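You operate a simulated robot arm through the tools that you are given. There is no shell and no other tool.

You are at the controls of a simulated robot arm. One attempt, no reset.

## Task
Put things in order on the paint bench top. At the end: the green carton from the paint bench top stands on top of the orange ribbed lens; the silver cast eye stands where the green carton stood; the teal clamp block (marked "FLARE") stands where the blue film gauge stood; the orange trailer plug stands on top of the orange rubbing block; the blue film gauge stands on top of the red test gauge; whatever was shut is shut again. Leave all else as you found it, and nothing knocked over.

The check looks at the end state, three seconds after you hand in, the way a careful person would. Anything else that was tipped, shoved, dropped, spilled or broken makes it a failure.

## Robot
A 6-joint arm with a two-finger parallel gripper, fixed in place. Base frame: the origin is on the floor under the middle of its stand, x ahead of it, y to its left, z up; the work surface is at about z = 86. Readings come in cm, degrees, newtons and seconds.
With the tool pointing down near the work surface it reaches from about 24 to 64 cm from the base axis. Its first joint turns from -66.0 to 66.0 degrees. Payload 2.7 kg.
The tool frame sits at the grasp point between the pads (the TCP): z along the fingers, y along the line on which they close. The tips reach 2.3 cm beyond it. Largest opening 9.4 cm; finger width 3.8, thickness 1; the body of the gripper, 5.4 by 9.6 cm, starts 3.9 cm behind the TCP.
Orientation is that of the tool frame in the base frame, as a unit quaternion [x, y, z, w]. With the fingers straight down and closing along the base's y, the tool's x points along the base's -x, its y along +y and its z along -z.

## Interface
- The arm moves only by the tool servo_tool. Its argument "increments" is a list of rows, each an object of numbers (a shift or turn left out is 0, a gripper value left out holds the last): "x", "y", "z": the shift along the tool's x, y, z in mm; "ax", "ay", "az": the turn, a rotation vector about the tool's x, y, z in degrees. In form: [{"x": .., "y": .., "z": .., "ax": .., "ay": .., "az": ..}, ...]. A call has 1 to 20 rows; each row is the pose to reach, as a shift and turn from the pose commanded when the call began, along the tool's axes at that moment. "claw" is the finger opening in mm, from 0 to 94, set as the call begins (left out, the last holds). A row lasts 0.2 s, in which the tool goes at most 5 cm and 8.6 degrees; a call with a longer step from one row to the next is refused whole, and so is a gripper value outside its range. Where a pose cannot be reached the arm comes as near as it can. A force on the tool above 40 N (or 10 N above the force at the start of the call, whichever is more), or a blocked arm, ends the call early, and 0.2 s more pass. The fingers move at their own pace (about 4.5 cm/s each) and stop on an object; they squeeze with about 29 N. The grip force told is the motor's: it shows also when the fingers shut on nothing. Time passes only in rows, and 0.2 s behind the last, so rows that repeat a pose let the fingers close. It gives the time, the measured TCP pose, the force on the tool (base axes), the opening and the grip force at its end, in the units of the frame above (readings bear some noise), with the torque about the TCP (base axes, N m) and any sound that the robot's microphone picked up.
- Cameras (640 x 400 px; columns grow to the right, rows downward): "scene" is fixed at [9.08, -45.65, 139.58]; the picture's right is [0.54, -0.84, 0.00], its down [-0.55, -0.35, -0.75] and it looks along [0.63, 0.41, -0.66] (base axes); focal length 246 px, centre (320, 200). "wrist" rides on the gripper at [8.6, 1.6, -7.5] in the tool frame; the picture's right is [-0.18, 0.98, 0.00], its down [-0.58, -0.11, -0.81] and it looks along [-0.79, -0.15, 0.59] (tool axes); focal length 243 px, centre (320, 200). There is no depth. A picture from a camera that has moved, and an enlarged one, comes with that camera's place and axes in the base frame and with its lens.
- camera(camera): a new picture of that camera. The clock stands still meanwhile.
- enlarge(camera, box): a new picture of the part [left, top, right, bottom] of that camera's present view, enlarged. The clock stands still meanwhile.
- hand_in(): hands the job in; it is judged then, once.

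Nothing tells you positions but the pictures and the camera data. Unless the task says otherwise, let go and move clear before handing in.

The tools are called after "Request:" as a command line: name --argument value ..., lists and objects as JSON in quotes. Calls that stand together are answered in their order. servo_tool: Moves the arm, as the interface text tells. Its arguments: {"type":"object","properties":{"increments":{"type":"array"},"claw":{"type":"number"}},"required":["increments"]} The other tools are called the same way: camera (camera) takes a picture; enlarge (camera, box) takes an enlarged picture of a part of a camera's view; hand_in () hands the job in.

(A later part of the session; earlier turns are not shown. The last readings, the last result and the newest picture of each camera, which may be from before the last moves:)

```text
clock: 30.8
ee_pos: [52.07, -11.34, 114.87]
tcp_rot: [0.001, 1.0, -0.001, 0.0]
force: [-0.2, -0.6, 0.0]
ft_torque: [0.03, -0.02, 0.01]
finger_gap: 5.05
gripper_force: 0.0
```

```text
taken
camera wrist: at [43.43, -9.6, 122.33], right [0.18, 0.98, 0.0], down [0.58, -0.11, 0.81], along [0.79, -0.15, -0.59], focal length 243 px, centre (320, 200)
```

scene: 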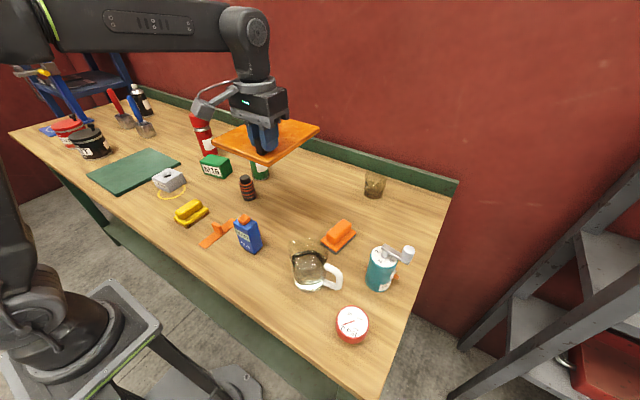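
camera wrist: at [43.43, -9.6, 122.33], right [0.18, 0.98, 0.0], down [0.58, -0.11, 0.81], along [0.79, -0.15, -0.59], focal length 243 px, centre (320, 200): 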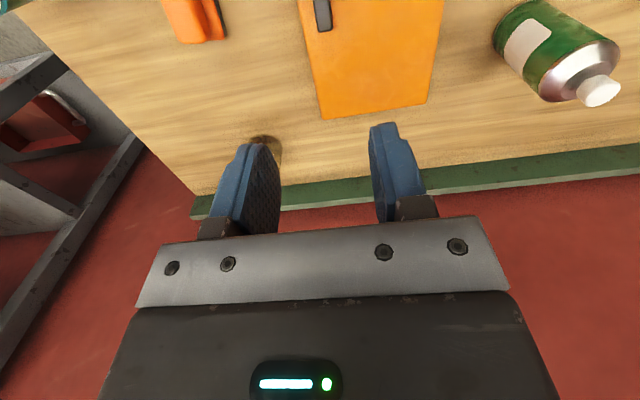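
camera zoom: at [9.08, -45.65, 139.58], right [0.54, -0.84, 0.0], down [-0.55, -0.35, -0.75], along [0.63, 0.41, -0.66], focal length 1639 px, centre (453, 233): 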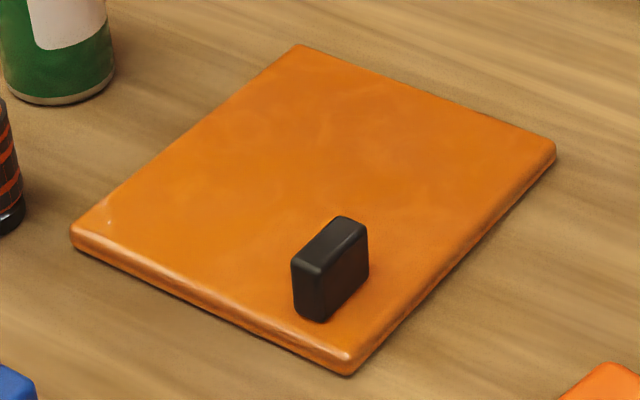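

The plate is back within about 3 mm, turned by a degree or two, and I can trim that at the end. Now I'll look straight into the glass jug and around the right side for anything hidden.

Request:
servo_tool --increments '[{"x": 30, "y": -20}, {"x": 60, "y": -40}, {"x": 90, "y": -60}, {"x": 120, "y": -80}, {"x": 150, "y": -100}, {"x": 180, "y": -120}, {"x": 205, "y": -140}, {"x": 225, "y": -157, "z": 10}, {"x": 225, "y": -157, "z": 40}, {"x": 225, "y": -157, "z": 60}, {"x": 225, "y": -157, "z": 60}]'

Request:
camera --camera "wrist"

Request:
enlarge --camera "wrist" --box '[220, 20, 420, 145]'

```text
clock: 33.2
ee_pos: [29.6, -26.96, 108.52]
tcp_rot: [0.0, 1.0, 0.0, 0.001]
force: [0.5, 0.5, 0.3]
ft_torque: [0.01, -0.01, 0.01]
finger_gap: 5.01
gripper_force: 0.1
```

```text
taken
camera wrist: at [20.77, -25.15, 115.99], right [0.18, 0.98, 0.0], down [0.58, -0.11, 0.81], along [0.79, -0.15, -0.59], focal length 243 px, centre (320, 200)
```

wrist: 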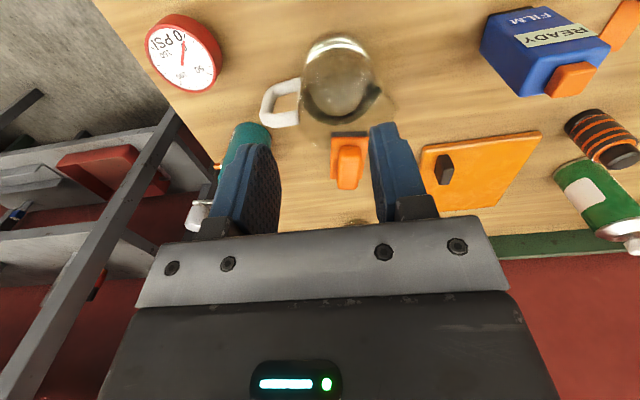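

```text
3.20 times, centred on (320, 82) of wrist
camera zoom: at [20.77, -25.15, 115.99], right [0.18, 0.98, 0.0], down [0.58, -0.11, 0.81], along [0.79, -0.15, -0.59], focal length 776 px, centre (320, 576)
```

zoom: 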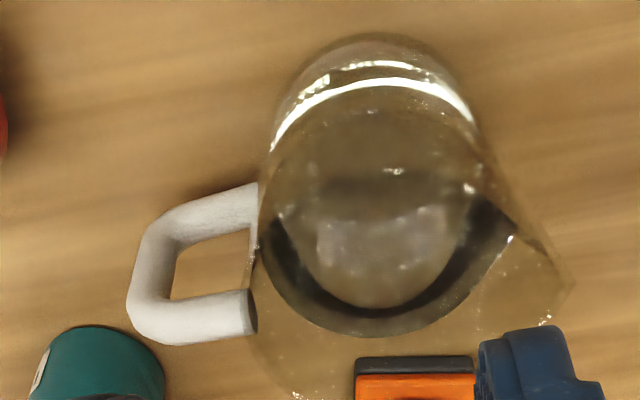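

The jug holds only water, so nothing is hidden there. By elimination, the flat translucent orange plate with the raised black rib is the lens, and the ribbed cylinder with the cap is the trailer plug. Next I'll take a close view of the green carton to measure it.

Request:
servo_tool --increments '[{"x": -11, "y": 40, "z": -5}, {"x": -22, "y": 80, "z": -10}, {"x": -33, "y": 120, "z": -15}, {"x": -44, "y": 160, "z": -20}, {"x": -55, "y": 200, "z": -25}, {"x": -66, "y": 240, "z": -30}, {"x": -77, "y": 280, "z": -35}, {"x": -88, "y": 320, "z": -35}, {"x": -99, "y": 360, "z": -35}, {"x": -110, "y": 400, "z": -35}, {"x": -121, "y": 440, "z": -35}, {"x": -132, "y": 480, "z": -30}, {"x": -143, "y": 520, "z": -20}, {"x": -154, "y": 560, "z": -5}, {"x": -154, "y": 570, "z": 5}, {"x": -154, "y": 570, "z": 5}]' --claw 94

Request:
camera --camera "wrist"

Request:
enlarge --camera "wrist" --box '[230, 20, 420, 140]'

Request:
enlarge --camera "scene" --box '[190, 145, 254, 185]'

```text
clock: 36.6
ee_pos: [45.11, 29.97, 107.96]
tcp_rot: [0.001, 1.0, -0.001, 0.001]
force: [-0.4, -0.3, 0.7]
ft_torque: [0.01, 0.01, -0.03]
finger_gap: 9.39
gripper_force: 0.2
```

```text
taken
camera wrist: at [36.38, 31.71, 115.4], right [0.18, 0.98, 0.0], down [0.58, -0.11, 0.81], along [0.79, -0.15, -0.59], focal length 243 px, centre (320, 200)
```

wrist: 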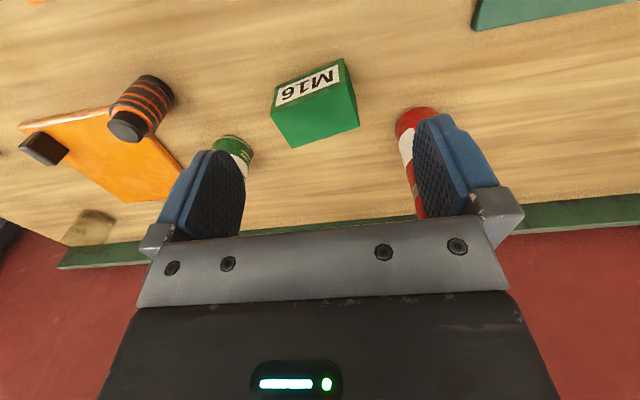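

```text
3.33 times, centred on (325, 80) of wrist
camera zoom: at [36.38, 31.71, 115.4], right [0.18, 0.98, 0.0], down [0.58, -0.11, 0.81], along [0.79, -0.15, -0.59], focal length 809 px, centre (303, 600)
```

zoom: 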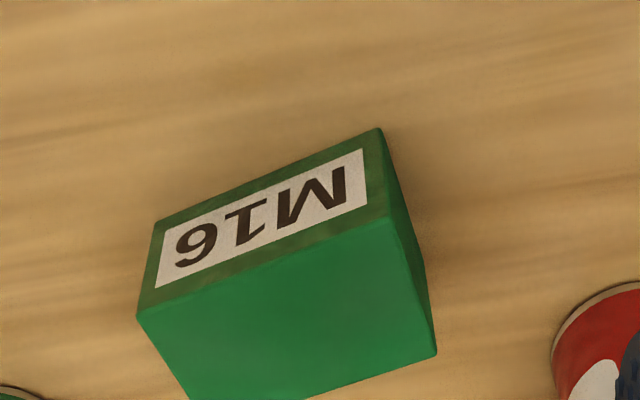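

```text
10.00 times, centred on (222, 165) of scene
camera zoom: at [9.08, -45.64, 139.58], right [0.54, -0.84, 0.0], down [-0.55, -0.35, -0.75], along [0.63, 0.41, -0.66], focal length 2459 px, centre (1300, 550)
```

zoom: 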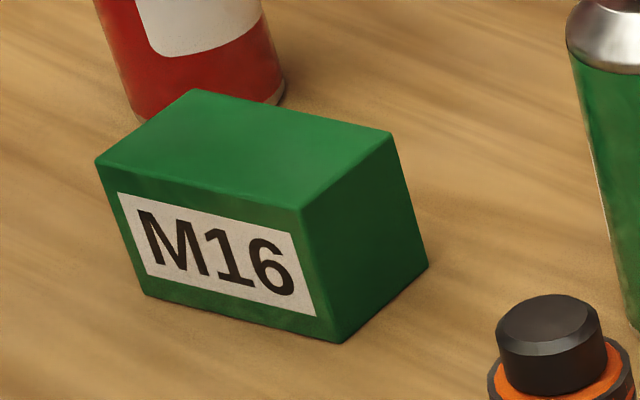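

The carton measures about 8.8 × 5.3 × 6 cm, centred near (52.9, 28.2) and turned about 11°. I'll turn the gripper to close across its narrow side, with the camera swinging away from the red can.

Request:
servo_tool --increments '[{"az": -8.5}, {"az": -17}, {"az": -25.5}, {"az": -34}, {"az": -42.5}, {"az": -51}, {"az": -59.5}, {"az": -68}, {"az": -76.5}, {"az": -85}, {"az": -93.5}, {"az": -101.5}, {"az": -101.5}]'

Request:
camera --camera "wrist"

```text
clock: 39.4
ee_pos: [44.97, 30.11, 108.07]
tcp_rot: [0.775, -0.632, 0.001, 0.0]
force: [-0.1, 0.6, -0.1]
ft_torque: [0.02, -0.03, 0.0]
finger_gap: 9.37
gripper_force: 0.0
```

```text
taken
camera wrist: at [45.04, 21.33, 115.45], right [-1.0, -0.02, 0.0], down [-0.01, 0.59, 0.81], along [-0.01, 0.81, -0.59], focal length 243 px, centre (320, 200)
```

wrist: 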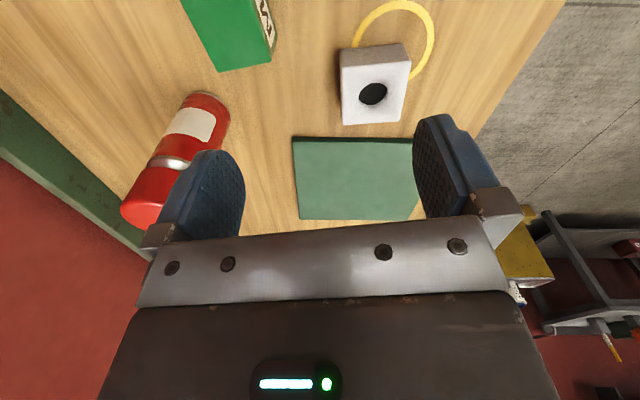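

The gripper is turned correctly. I'll shift over the carton at a safe height and check alignment.

Request:
servo_tool --increments '[{"x": 9, "y": -20}, {"x": 18, "y": -40}, {"x": 27, "y": -58}, {"x": 34.5, "y": -73.6}, {"x": 34.5, "y": -73.6, "z": 40}, {"x": 34.5, "y": -73.6, "z": 80}, {"x": 34.5, "y": -73.6, "z": 80}]'

Request:
camera --camera "wrist"

Request:
enlarge --camera "scene" --box '[160, 100, 288, 190]'

```text
clock: 41.0
ee_pos: [52.88, 28.05, 100.09]
tcp_rot: [0.774, -0.633, 0.002, 0.0]
force: [-0.4, -1.1, -0.1]
ft_torque: [0.03, -0.01, -0.03]
finger_gap: 9.43
gripper_force: 0.0
```

```text
taken
camera wrist: at [52.97, 19.35, 107.58], right [-1.0, -0.02, 0.0], down [-0.01, 0.59, 0.81], along [-0.01, 0.81, -0.59], focal length 243 px, centre (320, 200)
```

wrist: 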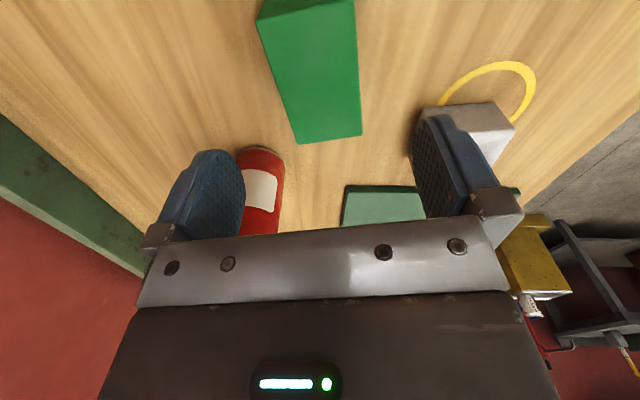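

```text
4.44 times, centred on (224, 145) of scene
camera zoom: at [9.08, -45.65, 139.58], right [0.54, -0.84, 0.0], down [-0.55, -0.35, -0.75], along [0.63, 0.41, -0.66], focal length 1093 px, centre (747, 444)
```

zoom: 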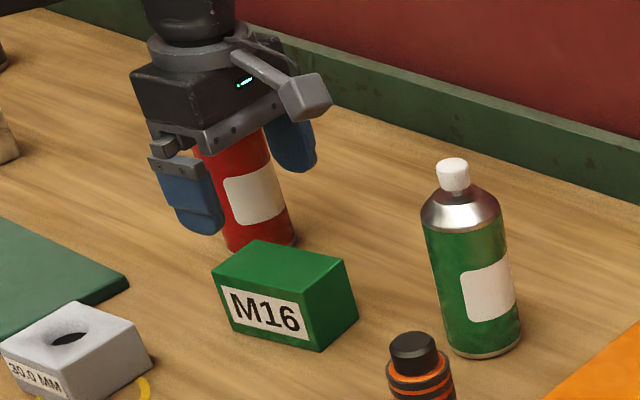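

The carton is centred under the open fingers. I'll descend to about z = 89.5 and close.

Request:
servo_tool --increments '[{"z": 35}, {"z": 70}, {"z": 95}, {"z": 105}, {"z": 105}]'

Request:
servo_tool --increments '[{"z": 0}, {"z": 0}, {"z": 0}, {"z": 0}, {"z": 0}, {"z": 0}]' --claw 0

Request:
enlarge --camera "scene" --box '[160, 100, 288, 190]'

```text
clock: 42.2
ee_pos: [53.0, 28.15, 89.63]
tcp_rot: [0.775, -0.633, 0.0, 0.0]
force: [-0.3, -0.2, 0.3]
ft_torque: [0.06, 0.04, 0.02]
finger_gap: 9.4
gripper_force: 0.0
```

```text
clock: 43.6
ee_pos: [53.05, 28.13, 89.58]
tcp_rot: [0.774, -0.634, 0.001, 0.0]
force: [-0.4, -1.7, -0.6]
ft_torque: [0.04, 0.13, 0.06]
finger_gap: 5.47
gripper_force: 29.3
```

```text
4.44 times, centred on (224, 145) of scene
camera zoom: at [9.08, -45.65, 139.58], right [0.54, -0.84, 0.0], down [-0.55, -0.35, -0.75], along [0.63, 0.41, -0.66], focal length 1093 px, centre (747, 444)
```

zoom: 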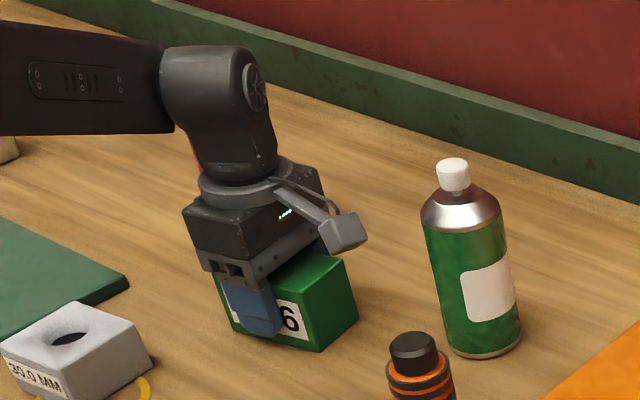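

The carton is held at 5.47 cm wide, with its centre at (53.0, 28.15); I'll use that later as the eye's target. Now I'll lift it.

Request:
servo_tool --increments '[{"z": -10}, {"z": -40}, {"z": -80}, {"z": -120}, {"z": -160}, {"z": -190}, {"z": -190}]'

Request:
enlarge --camera "scene" --box '[160, 70, 320, 190]'

```text
clock: 45.2
ee_pos: [52.93, 28.43, 108.93]
tcp_rot: [0.774, -0.633, 0.001, 0.0]
force: [0.4, 0.5, -4.7]
ft_torque: [-0.01, 0.04, 0.01]
finger_gap: 5.51
gripper_force: 28.8
```

```text
3.33 times, centred on (240, 130) of scene
camera zoom: at [9.09, -45.64, 139.58], right [0.54, -0.84, 0.0], down [-0.55, -0.35, -0.75], along [0.63, 0.41, -0.66], focal length 820 px, centre (587, 433)
```

zoom: 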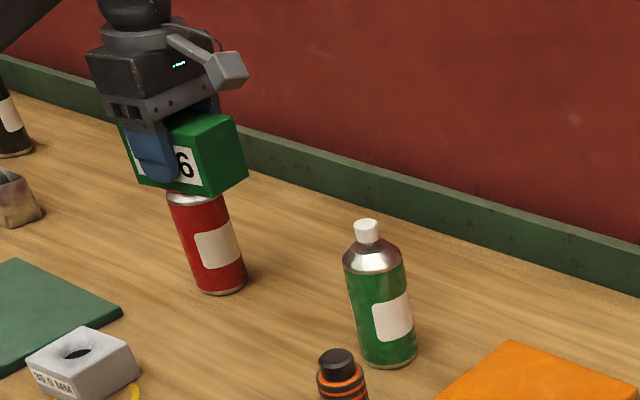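

The carton is secure at 4.7 N. I'll carry it around the bottle on the near side and stop above the middle of the orange plate.

Request:
servo_tool --increments '[{"x": 22, "y": 28}, {"x": 45, "y": 56}, {"x": 68.7, "y": 84.9}, {"x": 108, "y": 95}, {"x": 147, "y": 103}, {"x": 186, "y": 110}, {"x": 225, "y": 117}, {"x": 264.7, "y": 125}, {"x": 285, "y": 95}, {"x": 305, "y": 65}, {"x": 325, "y": 35}, {"x": 345, "y": 6}, {"x": 345, "y": 6}]'

Request:
camera --camera "wrist"

Request:
enlarge --camera "scene" --box '[220, 100, 380, 220]'

```text
clock: 48.0
ee_pos: [59.48, -5.66, 108.91]
tcp_rot: [0.774, -0.633, 0.0, 0.002]
force: [0.6, 0.0, -4.5]
ft_torque: [0.01, 0.03, 0.01]
finger_gap: 5.47
gripper_force: 29.1
```

```text
taken
camera wrist: at [59.54, -14.32, 116.31], right [-1.0, -0.02, 0.0], down [-0.01, 0.59, 0.81], along [-0.01, 0.81, -0.59], focal length 243 px, centre (320, 200)
```

wrist: 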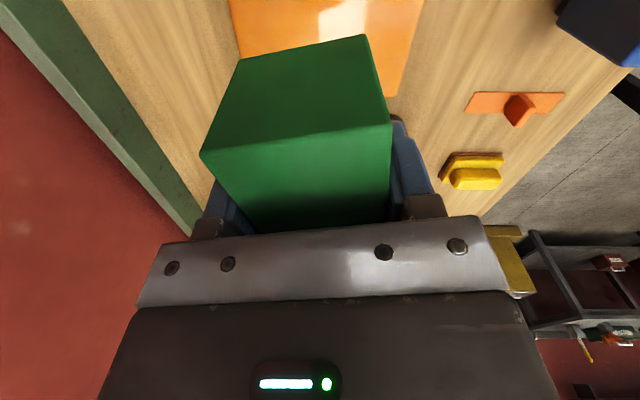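

```text
3.33 times, centred on (300, 160) of scene
camera zoom: at [9.09, -45.65, 139.58], right [0.54, -0.84, 0.0], down [-0.55, -0.35, -0.75], along [0.63, 0.41, -0.66], focal length 820 px, centre (387, 333)
```

zoom: 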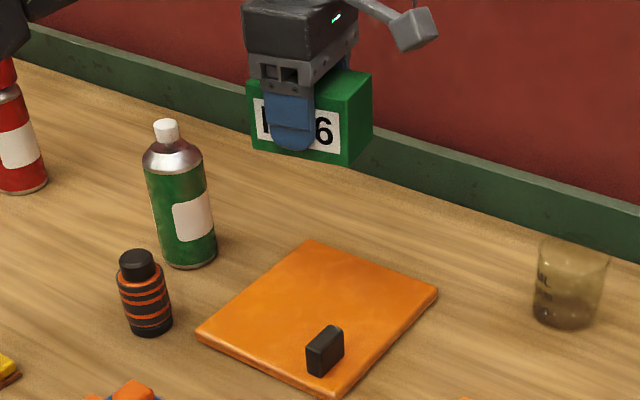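

I'm above the middle of the plate with clear space around. I'll lower the carton, slowing near the plate.

Request:
servo_tool --increments '[{"z": 35}, {"z": 70}, {"z": 105}, {"z": 135}, {"z": 155}, {"z": 165}, {"z": 170}, {"z": 170}]'

Request:
servo_tool --increments '[{"z": 2}, {"z": 4}, {"z": 6}, {"z": 8}, {"z": 8}]'

Request:
enlarge --camera "scene" --box '[240, 130, 360, 220]'

```text
clock: 49.8
ee_pos: [59.21, -5.68, 91.67]
tcp_rot: [0.774, -0.633, 0.001, 0.001]
force: [0.2, 0.2, -4.5]
ft_torque: [-0.02, -0.01, -0.06]
finger_gap: 5.49
gripper_force: 28.8
```

```text
clock: 51.0
ee_pos: [59.2, -5.72, 91.22]
tcp_rot: [0.774, -0.633, 0.003, 0.0]
force: [-6.5, -0.1, 19.5]
ft_torque: [0.33, 0.86, 0.08]
finger_gap: 5.47
gripper_force: 29.3
```

```text
4.44 times, centred on (300, 175) of scene
camera zoom: at [9.03, -45.64, 139.58], right [0.54, -0.84, 0.0], down [-0.55, -0.35, -0.75], along [0.63, 0.41, -0.66], focal length 1093 px, centre (409, 311)
```

zoom: 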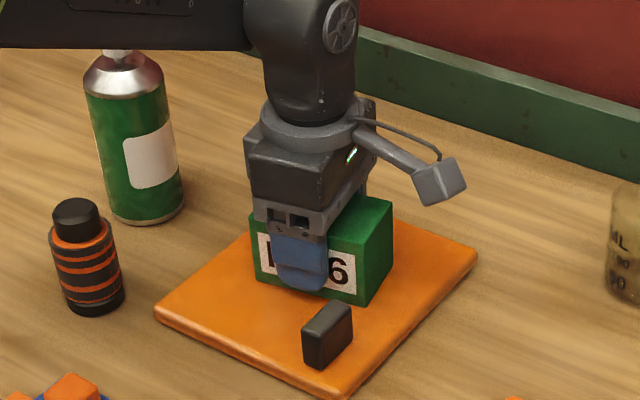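

The carton has touched the plate and is pressing at about 19 N, so I'll ease up a few millimetres before letting go.

Request:
servo_tool --increments '[{"z": -2}, {"z": -4}, {"z": -4}]'

```text
clock: 51.8
ee_pos: [59.29, -5.74, 91.21]
tcp_rot: [0.774, -0.633, 0.001, 0.0]
force: [3.8, 2.0, 7.9]
ft_torque: [-0.08, -0.04, 0.05]
finger_gap: 5.47
gripper_force: 29.1
```

Request:
servo_tool --increments '[{"z": -1}, {"z": -1}, {"z": -1}]'

Request:
servo_tool --increments '[{"z": 0}, {"z": 0}, {"z": 0}, {"z": 0}, {"z": -10}, {"z": -40}, {"z": -80}, {"z": -120}, {"z": -160}, {"z": -160}]' --claw 94

Request:
camera --camera "scene"

Request:
enlarge --camera "scene" --box '[240, 130, 360, 220]'

```text
clock: 52.6
ee_pos: [59.22, -5.62, 91.18]
tcp_rot: [0.774, -0.633, -0.001, 0.001]
force: [0.1, -0.8, -3.6]
ft_torque: [-0.05, -0.03, 0.0]
finger_gap: 5.48
gripper_force: 29.1
```

```text
clock: 54.8
ee_pos: [59.2, -5.87, 107.67]
tcp_rot: [0.775, -0.632, 0.001, 0.001]
force: [-0.2, 1.1, -0.4]
ft_torque: [0.01, -0.01, -0.01]
finger_gap: 9.4
gripper_force: 0.0
```

```text
taken
```

scene: 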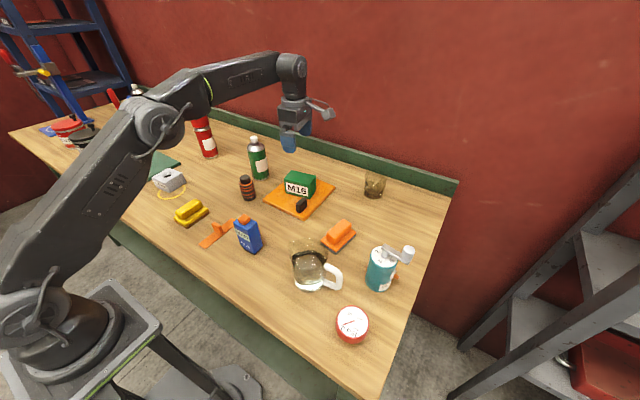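

```text
4.44 times, centred on (300, 175) of scene
camera zoom: at [9.08, -45.65, 139.58], right [0.54, -0.84, 0.0], down [-0.55, -0.35, -0.75], along [0.63, 0.41, -0.66], focal length 1093 px, centre (409, 311)
```

zoom: 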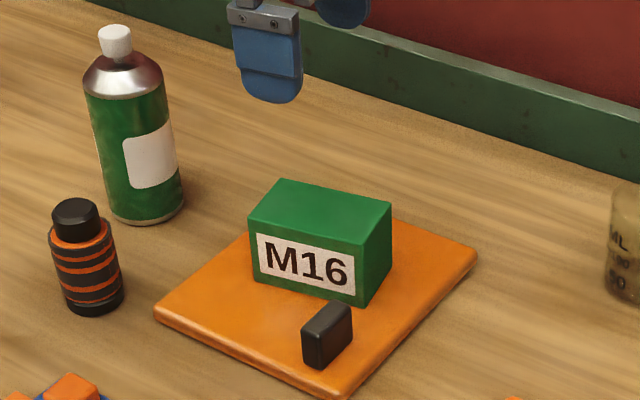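

The carton stands squarely on the orange plate and nothing else moved. Next I'll go to the silver cast eye and measure it.

Request:
servo_tool --increments '[{"x": -22, "y": 34}, {"x": -44, "y": 68}, {"x": -66, "y": 103}, {"x": -88, "y": 137}, {"x": -128, "y": 134}, {"x": -168, "y": 131}, {"x": -208, "y": 128}, {"x": -248, "y": 125}, {"x": -288, "y": 122}, {"x": -328, "y": 118}, {"x": -368, "y": 115}, {"x": -400, "y": 112}, {"x": -415, "y": 111}, {"x": -415, "y": 111}]'

Request:
camera --camera "wrist"

Request:
enlarge --camera "wrist" --box '[220, 20, 420, 145]'

Request:
enlarge --camera "scene" --box '[140, 160, 204, 200]'

```text
clock: 57.8
ee_pos: [40.21, 32.71, 107.1]
tcp_rot: [0.774, -0.633, 0.0, 0.001]
force: [0.0, -0.4, 0.3]
ft_torque: [0.02, -0.01, -0.01]
finger_gap: 9.39
gripper_force: 0.0
```

```text
taken
camera wrist: at [40.25, 23.97, 114.59], right [-1.0, -0.01, 0.0], down [-0.01, 0.59, 0.81], along [-0.01, 0.81, -0.59], focal length 243 px, centre (320, 200)
```

wrist: 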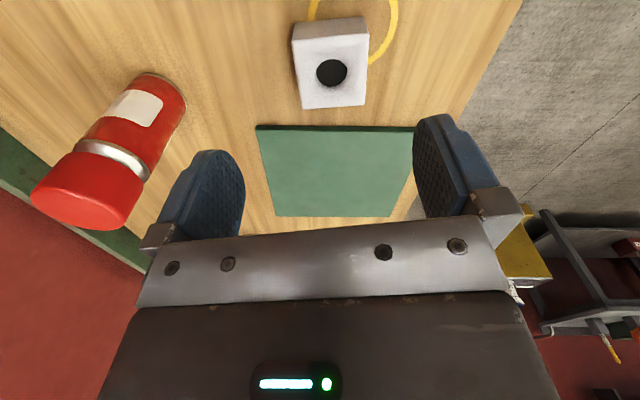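

```text
3.20 times, centred on (320, 82) of wrist
camera zoom: at [40.25, 23.97, 114.59], right [-1.0, -0.01, 0.0], down [-0.01, 0.59, 0.81], along [-0.01, 0.81, -0.59], focal length 776 px, centre (320, 576)
```

zoom: 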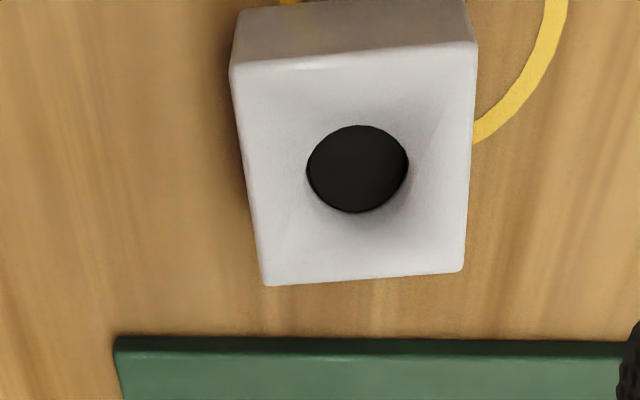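

```text
10.00 times, centred on (172, 180) of scene
camera zoom: at [9.08, -45.64, 139.58], right [0.54, -0.84, 0.0], down [-0.55, -0.35, -0.75], along [0.63, 0.41, -0.66], focal length 2459 px, centre (1800, 400)
```

zoom: 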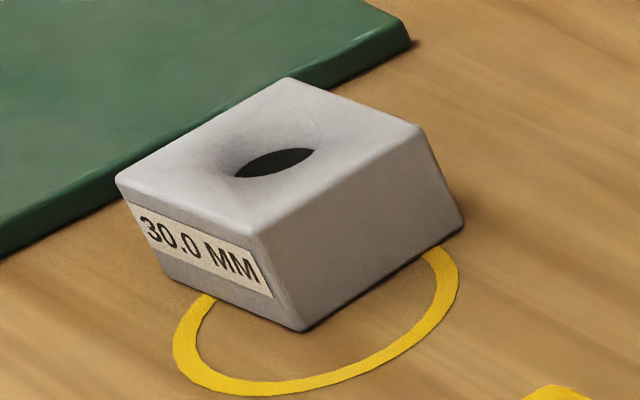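

The eye block is about 6.8 × 6.9 × 4.1 cm, centred near (38.9, 36.3) and turned about 6°. I'll align the gripper over it.

Request:
servo_tool --increments '[{"x": -19, "y": 3, "az": 3}, {"x": -37.9, "y": 6.1, "az": 5.2}, {"x": -37.9, "y": 6.1, "z": 40, "az": 5.2}, {"x": -37.9, "y": 6.1, "z": 80, "az": 5.2}, {"x": -37.9, "y": 6.1, "z": 110, "az": 5.2}, {"x": -37.9, "y": 6.1, "z": 110, "az": 5.2}]'

Request:
camera --camera "wrist"

Request:
enlarge --camera "scene" --box '[110, 120, 230, 210]'

```text
clock: 59.2
ee_pos: [38.78, 36.13, 96.2]
tcp_rot: [0.745, -0.667, 0.002, -0.001]
force: [0.0, 0.5, -0.2]
ft_torque: [0.02, -0.02, 0.0]
finger_gap: 9.41
gripper_force: 0.0
```

```text
taken
camera wrist: at [37.98, 27.45, 103.75], right [-1.0, 0.08, 0.0], down [0.04, 0.59, 0.81], along [0.06, 0.8, -0.59], focal length 243 px, centre (320, 200)
```

wrist: 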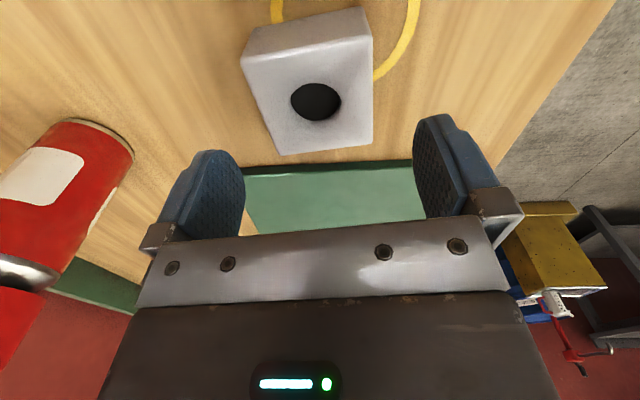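

```text
4.44 times, centred on (170, 165) of scene
camera zoom: at [9.08, -45.65, 139.58], right [0.54, -0.84, 0.0], down [-0.55, -0.35, -0.75], along [0.63, 0.41, -0.66], focal length 1093 px, centre (987, 356)
```

zoom: 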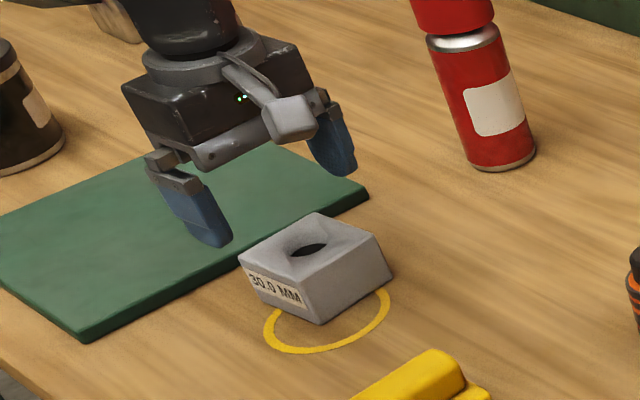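

The hole centre projects to (38.9, 36.2), right under the gripper. I'll lower to z ≈ 88.9 and close.

Request:
servo_tool --increments '[{"x": -1, "y": -1, "z": 30}, {"x": -1, "y": -1, "z": 55}, {"x": -1, "y": -1, "z": 70}, {"x": -1, "y": -1, "z": 73}, {"x": -1, "y": -1, "z": 73}]'

Request:
servo_tool --increments '[{"z": 0}, {"z": 0}, {"z": 0}, {"z": 0}, {"z": 0}, {"z": 0}]' --claw 0

Request:
enlarge --camera "scene" --box '[110, 120, 230, 210]'

```text
clock: 60.4
ee_pos: [39.0, 36.17, 88.93]
tcp_rot: [0.745, -0.667, 0.001, 0.0]
force: [0.4, 0.2, 0.8]
ft_torque: [0.0, -0.01, 0.0]
finger_gap: 9.41
gripper_force: 0.0
```

```text
clock: 61.8
ee_pos: [38.94, 36.25, 88.91]
tcp_rot: [0.744, -0.668, 0.001, 0.0]
force: [-0.3, 1.8, 0.3]
ft_torque: [-0.1, 0.13, -0.02]
finger_gap: 6.98
gripper_force: 29.1
```

```text
4.44 times, centred on (170, 165) of scene
camera zoom: at [9.08, -45.65, 139.58], right [0.54, -0.84, 0.0], down [-0.55, -0.35, -0.75], along [0.63, 0.41, -0.66], focal length 1093 px, centre (987, 356)
```

zoom: 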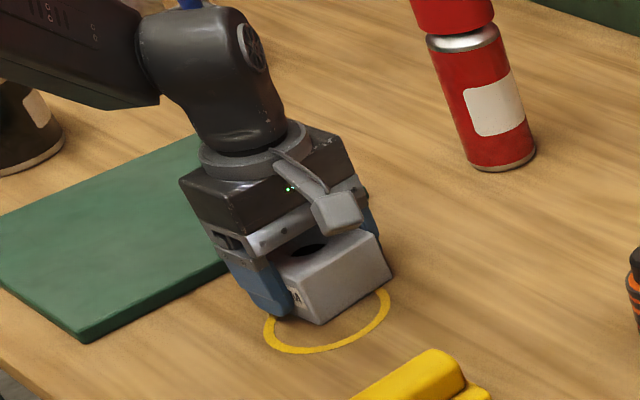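

The eye is held at 6.98 cm wide. I'll lift it slowly and check its weight.

Request:
servo_tool --increments '[{"z": -5}, {"z": -15}, {"z": -30}, {"z": -60}, {"z": -90}, {"z": -110}, {"z": -110}]'

Request:
enlarge --camera "scene" --box '[110, 110, 230, 210]'

Request:
camera --camera "wrist"

```text
clock: 63.4
ee_pos: [38.99, 36.13, 100.15]
tcp_rot: [0.745, -0.667, 0.0, 0.001]
force: [0.0, 1.0, -4.5]
ft_torque: [0.01, 0.01, 0.02]
finger_gap: 6.98
gripper_force: 29.5
```

```text
4.00 times, centred on (170, 160) of scene
camera zoom: at [9.09, -45.64, 139.58], right [0.54, -0.84, 0.0], down [-0.55, -0.35, -0.75], along [0.63, 0.41, -0.66], focal length 984 px, centre (920, 360)
```

zoom: 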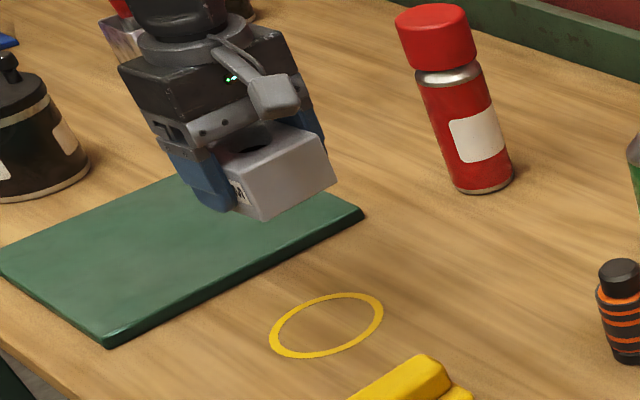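

```text
taken
camera wrist: at [38.3, 27.48, 107.54], right [-1.0, 0.08, 0.0], down [0.04, 0.59, 0.81], along [0.06, 0.8, -0.59], focal length 243 px, centre (320, 200)
```

wrist: 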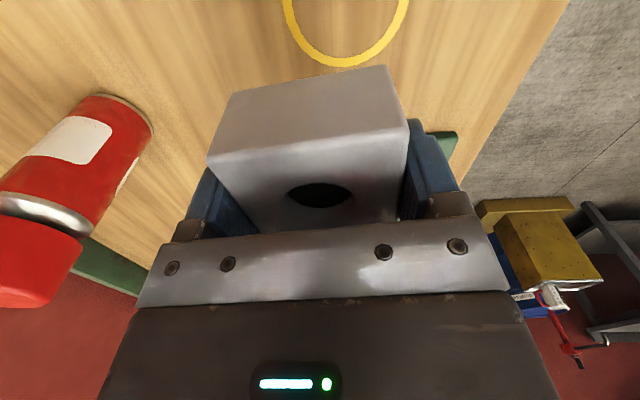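

The eye is held at 4.5 N, and the yellow ring below is only a painted mark. I'll carry it to the carton's old spot at (53.0, 28.15) and lower it.

Request:
servo_tool --increments '[{"x": 19, "y": -26}, {"x": 38, "y": -52}, {"x": 57, "y": -78}, {"x": 76, "y": -104}, {"x": 94.9, "y": -130.4}, {"x": 94.9, "y": -130.4}]'

Request:
servo_tool --increments '[{"z": 30}, {"z": 60}, {"z": 85}, {"z": 100}, {"z": 106}, {"z": 106}]'

Request:
enlarge --camera "scene" --box '[160, 100, 288, 190]'

```text
clock: 64.8
ee_pos: [52.73, 28.5, 99.87]
tcp_rot: [0.745, -0.667, 0.0, 0.0]
force: [0.0, 0.2, -4.8]
ft_torque: [0.01, 0.0, 0.01]
finger_gap: 7.0
gripper_force: 28.8
```

```text
clock: 66.2
ee_pos: [53.0, 28.46, 89.52]
tcp_rot: [0.745, -0.668, 0.001, 0.0]
force: [-0.6, 0.2, -4.2]
ft_torque: [0.02, -0.01, 0.01]
finger_gap: 6.99
gripper_force: 29.1
```

```text
4.44 times, centred on (224, 145) of scene
camera zoom: at [9.09, -45.64, 139.58], right [0.54, -0.84, 0.0], down [-0.55, -0.35, -0.75], along [0.63, 0.41, -0.66], focal length 1093 px, centre (747, 444)
```

zoom: 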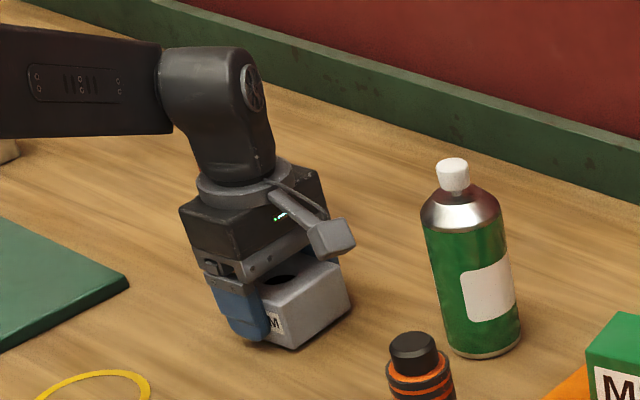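

The block is about 6 mm above the bench and 3 mm too far left. I'll trim that and set it down gently.

Request:
servo_tool --increments '[{"x": 3, "z": 2}, {"x": 3, "z": 4}, {"x": 3, "z": 5}, {"x": 3, "z": 6}, {"x": 3, "z": 6}]'

```text
clock: 67.4
ee_pos: [52.96, 27.97, 89.09]
tcp_rot: [0.745, -0.667, 0.002, -0.001]
force: [-9.1, -2.7, 18.3]
ft_torque: [-0.49, 1.03, -0.06]
finger_gap: 7.01
gripper_force: 29.4
```

It's down on the bench. I'll ease off the pressure, release, and back straight up.

Request:
servo_tool --increments '[{"z": -2}, {"z": -4}, {"z": -4}]'

Request:
servo_tool --increments '[{"z": 0}, {"z": 0}, {"z": 0}, {"z": 0}, {"z": -10}, {"z": -40}, {"z": -80}, {"z": -120}, {"z": -160}, {"z": -180}, {"z": -180}]' --claw 94

Request:
camera --camera "scene"

Request:
enlarge --camera "scene" --box '[160, 100, 288, 190]'

```text
clock: 68.2
ee_pos: [52.88, 27.99, 89.08]
tcp_rot: [0.745, -0.668, 0.001, 0.002]
force: [0.1, -0.3, -4.9]
ft_torque: [-0.01, -0.01, 0.02]
finger_gap: 7.0
gripper_force: 28.9
```

```text
clock: 70.6
ee_pos: [52.91, 28.03, 107.22]
tcp_rot: [0.745, -0.667, 0.002, 0.0]
force: [-0.5, -0.4, -0.4]
ft_torque: [0.0, -0.01, 0.0]
finger_gap: 9.4
gripper_force: 0.0
```

```text
taken
```

scene: 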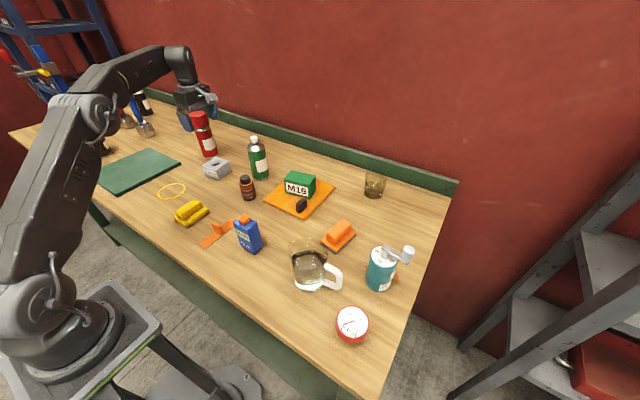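

```text
4.44 times, centred on (224, 145) of scene
camera zoom: at [9.08, -45.65, 139.58], right [0.54, -0.84, 0.0], down [-0.55, -0.35, -0.75], along [0.63, 0.41, -0.66], focal length 1093 px, centre (747, 444)
```

zoom: 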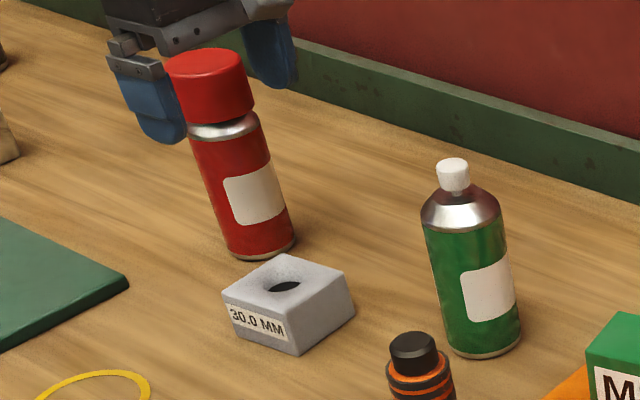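

The eye now stands where the carton was. Next I'll turn the gripper back and look closely at the blue film gauge.

Request:
servo_tool --increments '[{"x": 26, "y": 18, "az": 8}, {"x": 52, "y": 36, "az": 16}, {"x": 80, "y": 56, "az": 24}, {"x": 107, "y": 75, "az": 32}, {"x": 134, "y": 94, "az": 40}, {"x": 161, "y": 113, "az": 48}, {"x": 188, "y": 132, "az": 56}, {"x": 215, "y": 151, "az": 64}, {"x": 242, "y": 170, "az": 72}, {"x": 269, "y": 189, "az": 80}, {"x": 296, "y": 208, "az": 88}, {"x": 320, "y": 225, "az": 94}, {"x": 332, "y": 234, "az": 96.3}, {"x": 332, "y": 234, "az": 96.3}]'

Request:
camera --camera "wrist"

Request:
enlarge --camera "wrist" --box '[220, 0, 420, 125]'

Request:
enlarge --camera "scene" --box '[215, 205, 279, 260]'

```text
clock: 73.6
ee_pos: [33.14, -7.34, 107.26]
tcp_rot: [0.001, 1.0, -0.001, 0.001]
force: [0.7, 0.6, 0.3]
ft_torque: [-0.02, 0.08, 0.0]
finger_gap: 9.4
gripper_force: 0.1
```

```text
taken
camera wrist: at [24.35, -5.56, 114.69], right [0.19, 0.98, 0.0], down [0.58, -0.11, 0.81], along [0.79, -0.15, -0.59], focal length 243 px, centre (320, 200)
```

wrist: 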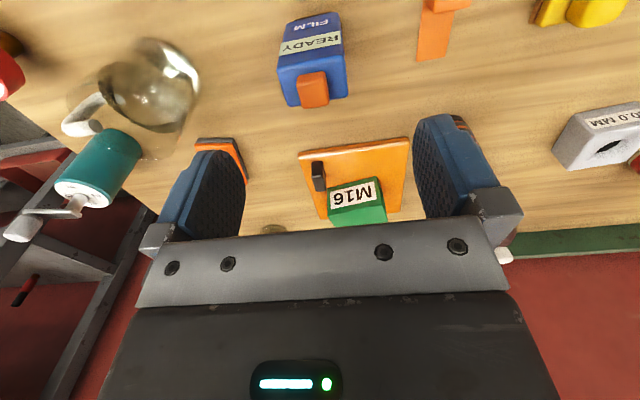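

```text
3.20 times, centred on (320, 62) of wrist
camera zoom: at [24.35, -5.56, 114.69], right [0.19, 0.98, 0.0], down [0.58, -0.11, 0.81], along [0.79, -0.15, -0.59], focal length 776 px, centre (320, 640)
```

zoom: 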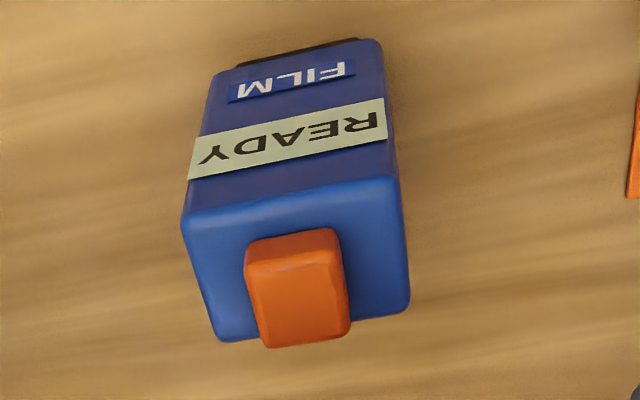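

```text
7.27 times, centred on (247, 232) of scene
camera zoom: at [9.08, -45.65, 139.58], right [0.54, -0.84, 0.0], down [-0.55, -0.35, -0.75], along [0.63, 0.41, -0.66], focal length 1788 px, centre (851, -36)
```

zoom: 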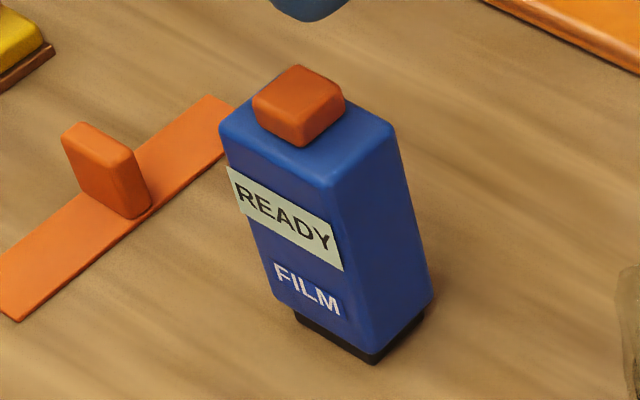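

The film gauge is axis-aligned, about 5.2 cm wide in y and 3.3 cm deep, with its top at z ≈ 95.6 and the button top near 97. Its centre is about (34.4, -7.9). Before moving it I'll locate the red gauge precisely.

Request:
servo_tool --increments '[{"x": 5, "y": -40}, {"x": 12, "y": -80}, {"x": 19, "y": -120}, {"x": 26, "y": -160}, {"x": 33, "y": -200}, {"x": 40, "y": -240}, {"x": 47, "y": -280}, {"x": 54, "y": -310}, {"x": 55, "y": -318}, {"x": 55, "y": -318}]'

Request:
camera --camera "wrist"

Request:
enlarge --camera "wrist" --box '[220, 0, 420, 125]'

Request:
enlarge --camera "scene" --box '[320, 295, 384, 350]'

Request:
enlarge --camera "scene" --box '[350, 230, 430, 300]'

```text
clock: 75.8
ee_pos: [27.71, -39.02, 107.45]
tcp_rot: [0.0, 1.0, -0.002, 0.0]
force: [-0.1, 0.2, -0.4]
ft_torque: [-0.01, 0.02, 0.0]
finger_gap: 9.39
gripper_force: 0.0
```

```text
taken
camera wrist: at [19.06, -37.25, 114.89], right [0.18, 0.98, 0.0], down [0.58, -0.11, 0.81], along [0.79, -0.15, -0.59], focal length 243 px, centre (320, 200)
```

wrist: 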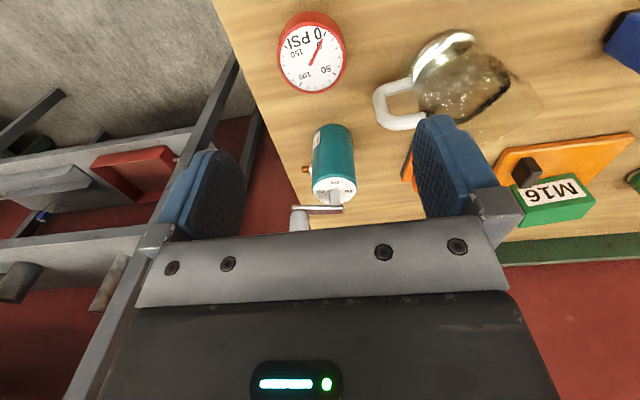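

```text
3.20 times, centred on (320, 62) of wrist
camera zoom: at [19.06, -37.25, 114.89], right [0.18, 0.98, 0.0], down [0.58, -0.11, 0.81], along [0.79, -0.15, -0.59], focal length 776 px, centre (320, 640)
```

zoom: 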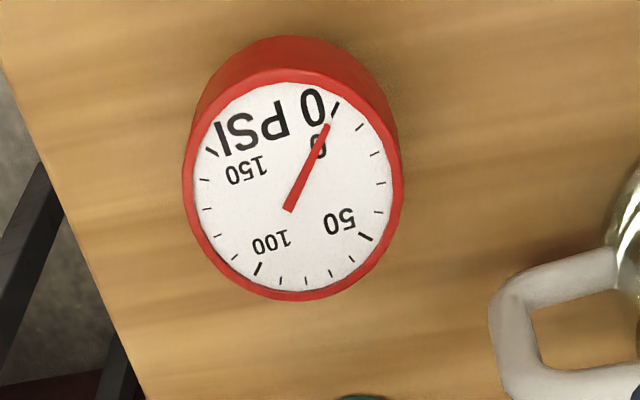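

```text
7.27 times, centred on (352, 322) of scene
camera zoom: at [9.08, -45.65, 139.58], right [0.54, -0.84, 0.0], down [-0.55, -0.35, -0.75], along [0.63, 0.41, -0.66], focal length 1788 px, centre (87, -691)
```

zoom: 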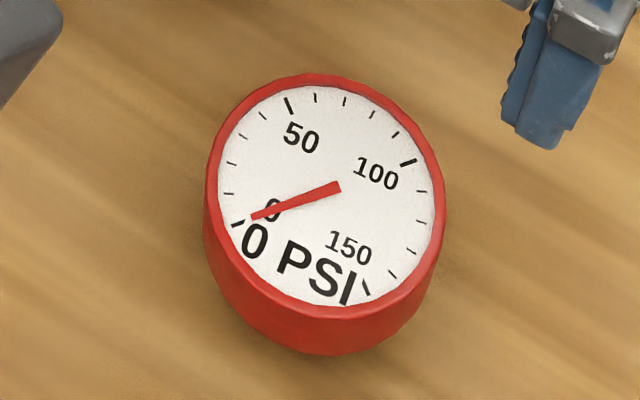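

```text
5.71 times, centred on (390, 265) of scene
camera zoom: at [9.08, -45.65, 139.58], right [0.54, -0.84, 0.0], down [-0.55, -0.35, -0.75], along [0.63, 0.41, -0.66], focal length 1405 px, centre (-80, -171)
```

zoom: 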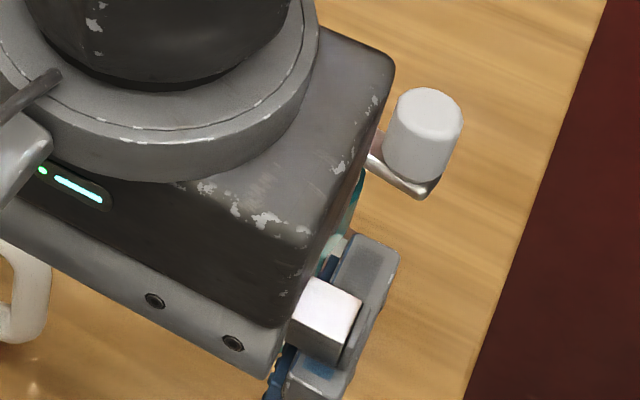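

The red gauge's centre is about (30.1, -40.0), its diameter 6.6 cm and its top near z = 89.3. I'll go back over the film gauge and line up without touching its orange button.

Request:
servo_tool --increments '[{"x": -7, "y": 35}, {"x": -14, "y": 70}, {"x": -21, "y": 105}, {"x": -28, "y": 140}, {"x": -36, "y": 175}, {"x": -44, "y": 210}, {"x": -52, "y": 245}, {"x": -60, "y": 280}, {"x": -67, "y": 311}, {"x": -67, "y": 311, "z": 30}, {"x": -67, "y": 311, "z": 50}, {"x": -67, "y": 311, "z": 50}]'

Request:
camera --camera "wrist"

Request:
enlarge --camera "scene" --box '[190, 170, 310, 260]'

```text
clock: 78.4
ee_pos: [34.44, -7.95, 102.05]
tcp_rot: [0.0, 1.0, -0.001, 0.0]
force: [0.1, 0.2, 0.2]
ft_torque: [0.01, 0.0, 0.01]
finger_gap: 9.39
gripper_force: 0.2
```

```text
taken
camera wrist: at [25.71, -6.25, 109.44], right [0.18, 0.98, 0.0], down [0.58, -0.11, 0.81], along [0.79, -0.15, -0.59], focal length 243 px, centre (320, 200)
```

wrist: 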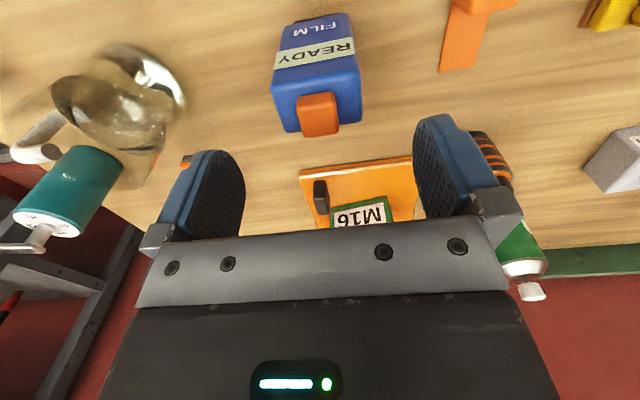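

```text
4.44 times, centred on (250, 215) of scene
camera zoom: at [9.08, -45.65, 139.58], right [0.54, -0.84, 0.0], down [-0.55, -0.35, -0.75], along [0.63, 0.41, -0.66], focal length 1093 px, centre (631, 133)
```

zoom: 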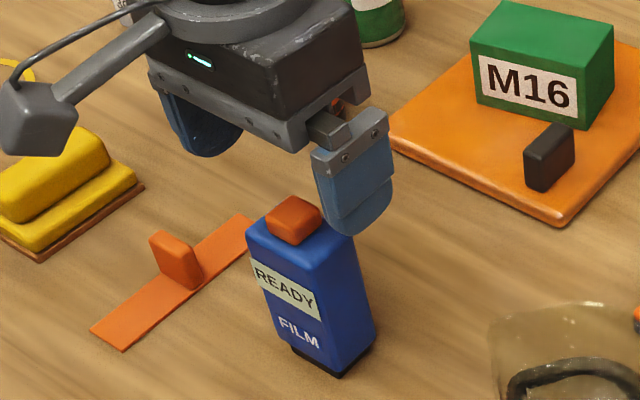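

The gripper is centred over the film gauge. I'll lower to z ≈ 94.2, which leaves the button about 1 cm below the palm, and close.

Request:
servo_tool --increments '[{"z": 25}, {"z": 50}, {"z": 65}, {"z": 74}, {"z": 78}, {"z": 78}]'

Request:
camera --camera "wrist"

Request:
enlarge --camera "scene" --box '[190, 170, 310, 260]'

```text
clock: 79.8
ee_pos: [34.43, -8.09, 94.34]
tcp_rot: [0.0, 1.0, -0.001, 0.001]
force: [0.2, -0.5, 0.9]
ft_torque: [-0.03, -0.02, -0.01]
finger_gap: 9.43
gripper_force: 0.2
```

```text
taken
camera wrist: at [25.81, -6.4, 101.8], right [0.18, 0.98, 0.0], down [0.58, -0.11, 0.81], along [0.79, -0.15, -0.59], focal length 243 px, centre (320, 200)
```

wrist: 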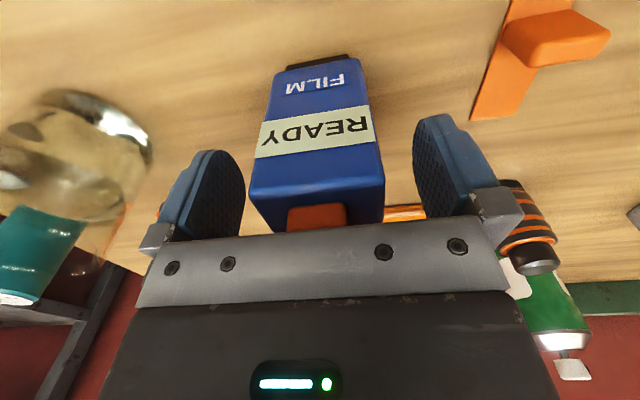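

```text
4.44 times, centred on (250, 215) of scene
camera zoom: at [9.08, -45.65, 139.58], right [0.54, -0.84, 0.0], down [-0.55, -0.35, -0.75], along [0.63, 0.41, -0.66], focal length 1093 px, centre (631, 133)
```

zoom: 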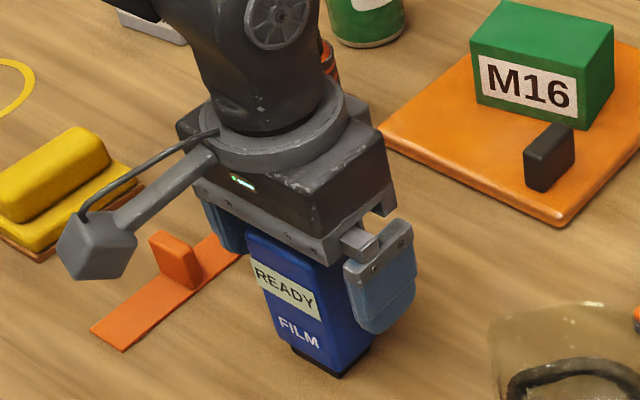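

The fingers straddle the gauge and nothing is touching. I'll close the grip.

Request:
servo_tool --increments '[{"z": 0}, {"z": 0}, {"z": 0}, {"z": 0}, {"z": 0}, {"z": 0}]' --claw 0

Request:
servo_tool --increments '[{"z": -5}, {"z": -15}, {"z": -35}, {"z": -70}, {"z": -110}, {"z": -150}, {"z": -180}, {"z": -180}]'

Request:
camera --camera "wrist"

Request:
enlarge --camera "scene" --box '[170, 110, 330, 250]'

```text
clock: 81.2
ee_pos: [34.4, -8.19, 94.31]
tcp_rot: [0.0, 1.0, -0.001, 0.002]
force: [-1.0, 0.2, 0.4]
ft_torque: [0.13, -0.02, 0.03]
finger_gap: 5.16
gripper_force: 29.3
```

```text
clock: 83.0
ee_pos: [34.58, -8.37, 112.37]
tcp_rot: [0.0, 1.0, -0.001, 0.0]
force: [-0.2, 0.5, -0.8]
ft_torque: [0.0, -0.01, 0.01]
finger_gap: 5.18
gripper_force: 29.7
```

```text
taken
camera wrist: at [25.79, -6.54, 119.86], right [0.18, 0.98, 0.0], down [0.58, -0.11, 0.81], along [0.79, -0.15, -0.59], focal length 243 px, centre (320, 200)
```

wrist: 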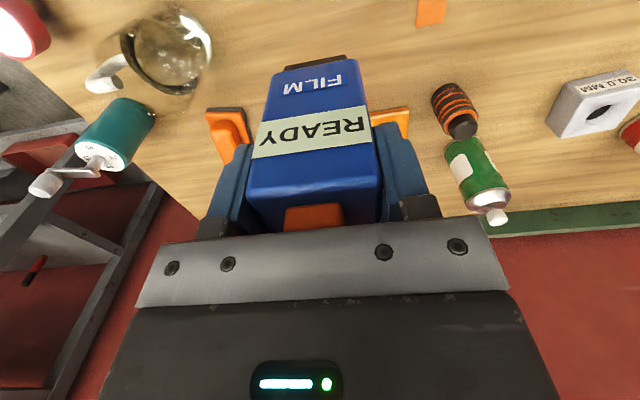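

```text
2.86 times, centred on (250, 180) of scene
camera zoom: at [9.08, -45.65, 139.58], right [0.54, -0.84, 0.0], down [-0.55, -0.35, -0.75], along [0.63, 0.41, -0.66], focal length 703 px, centre (520, 257)
```

zoom: 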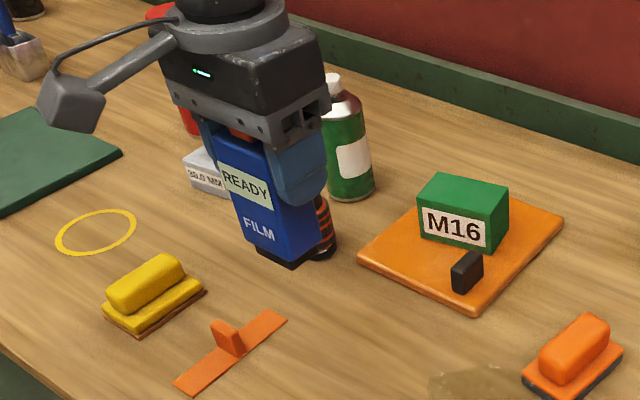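

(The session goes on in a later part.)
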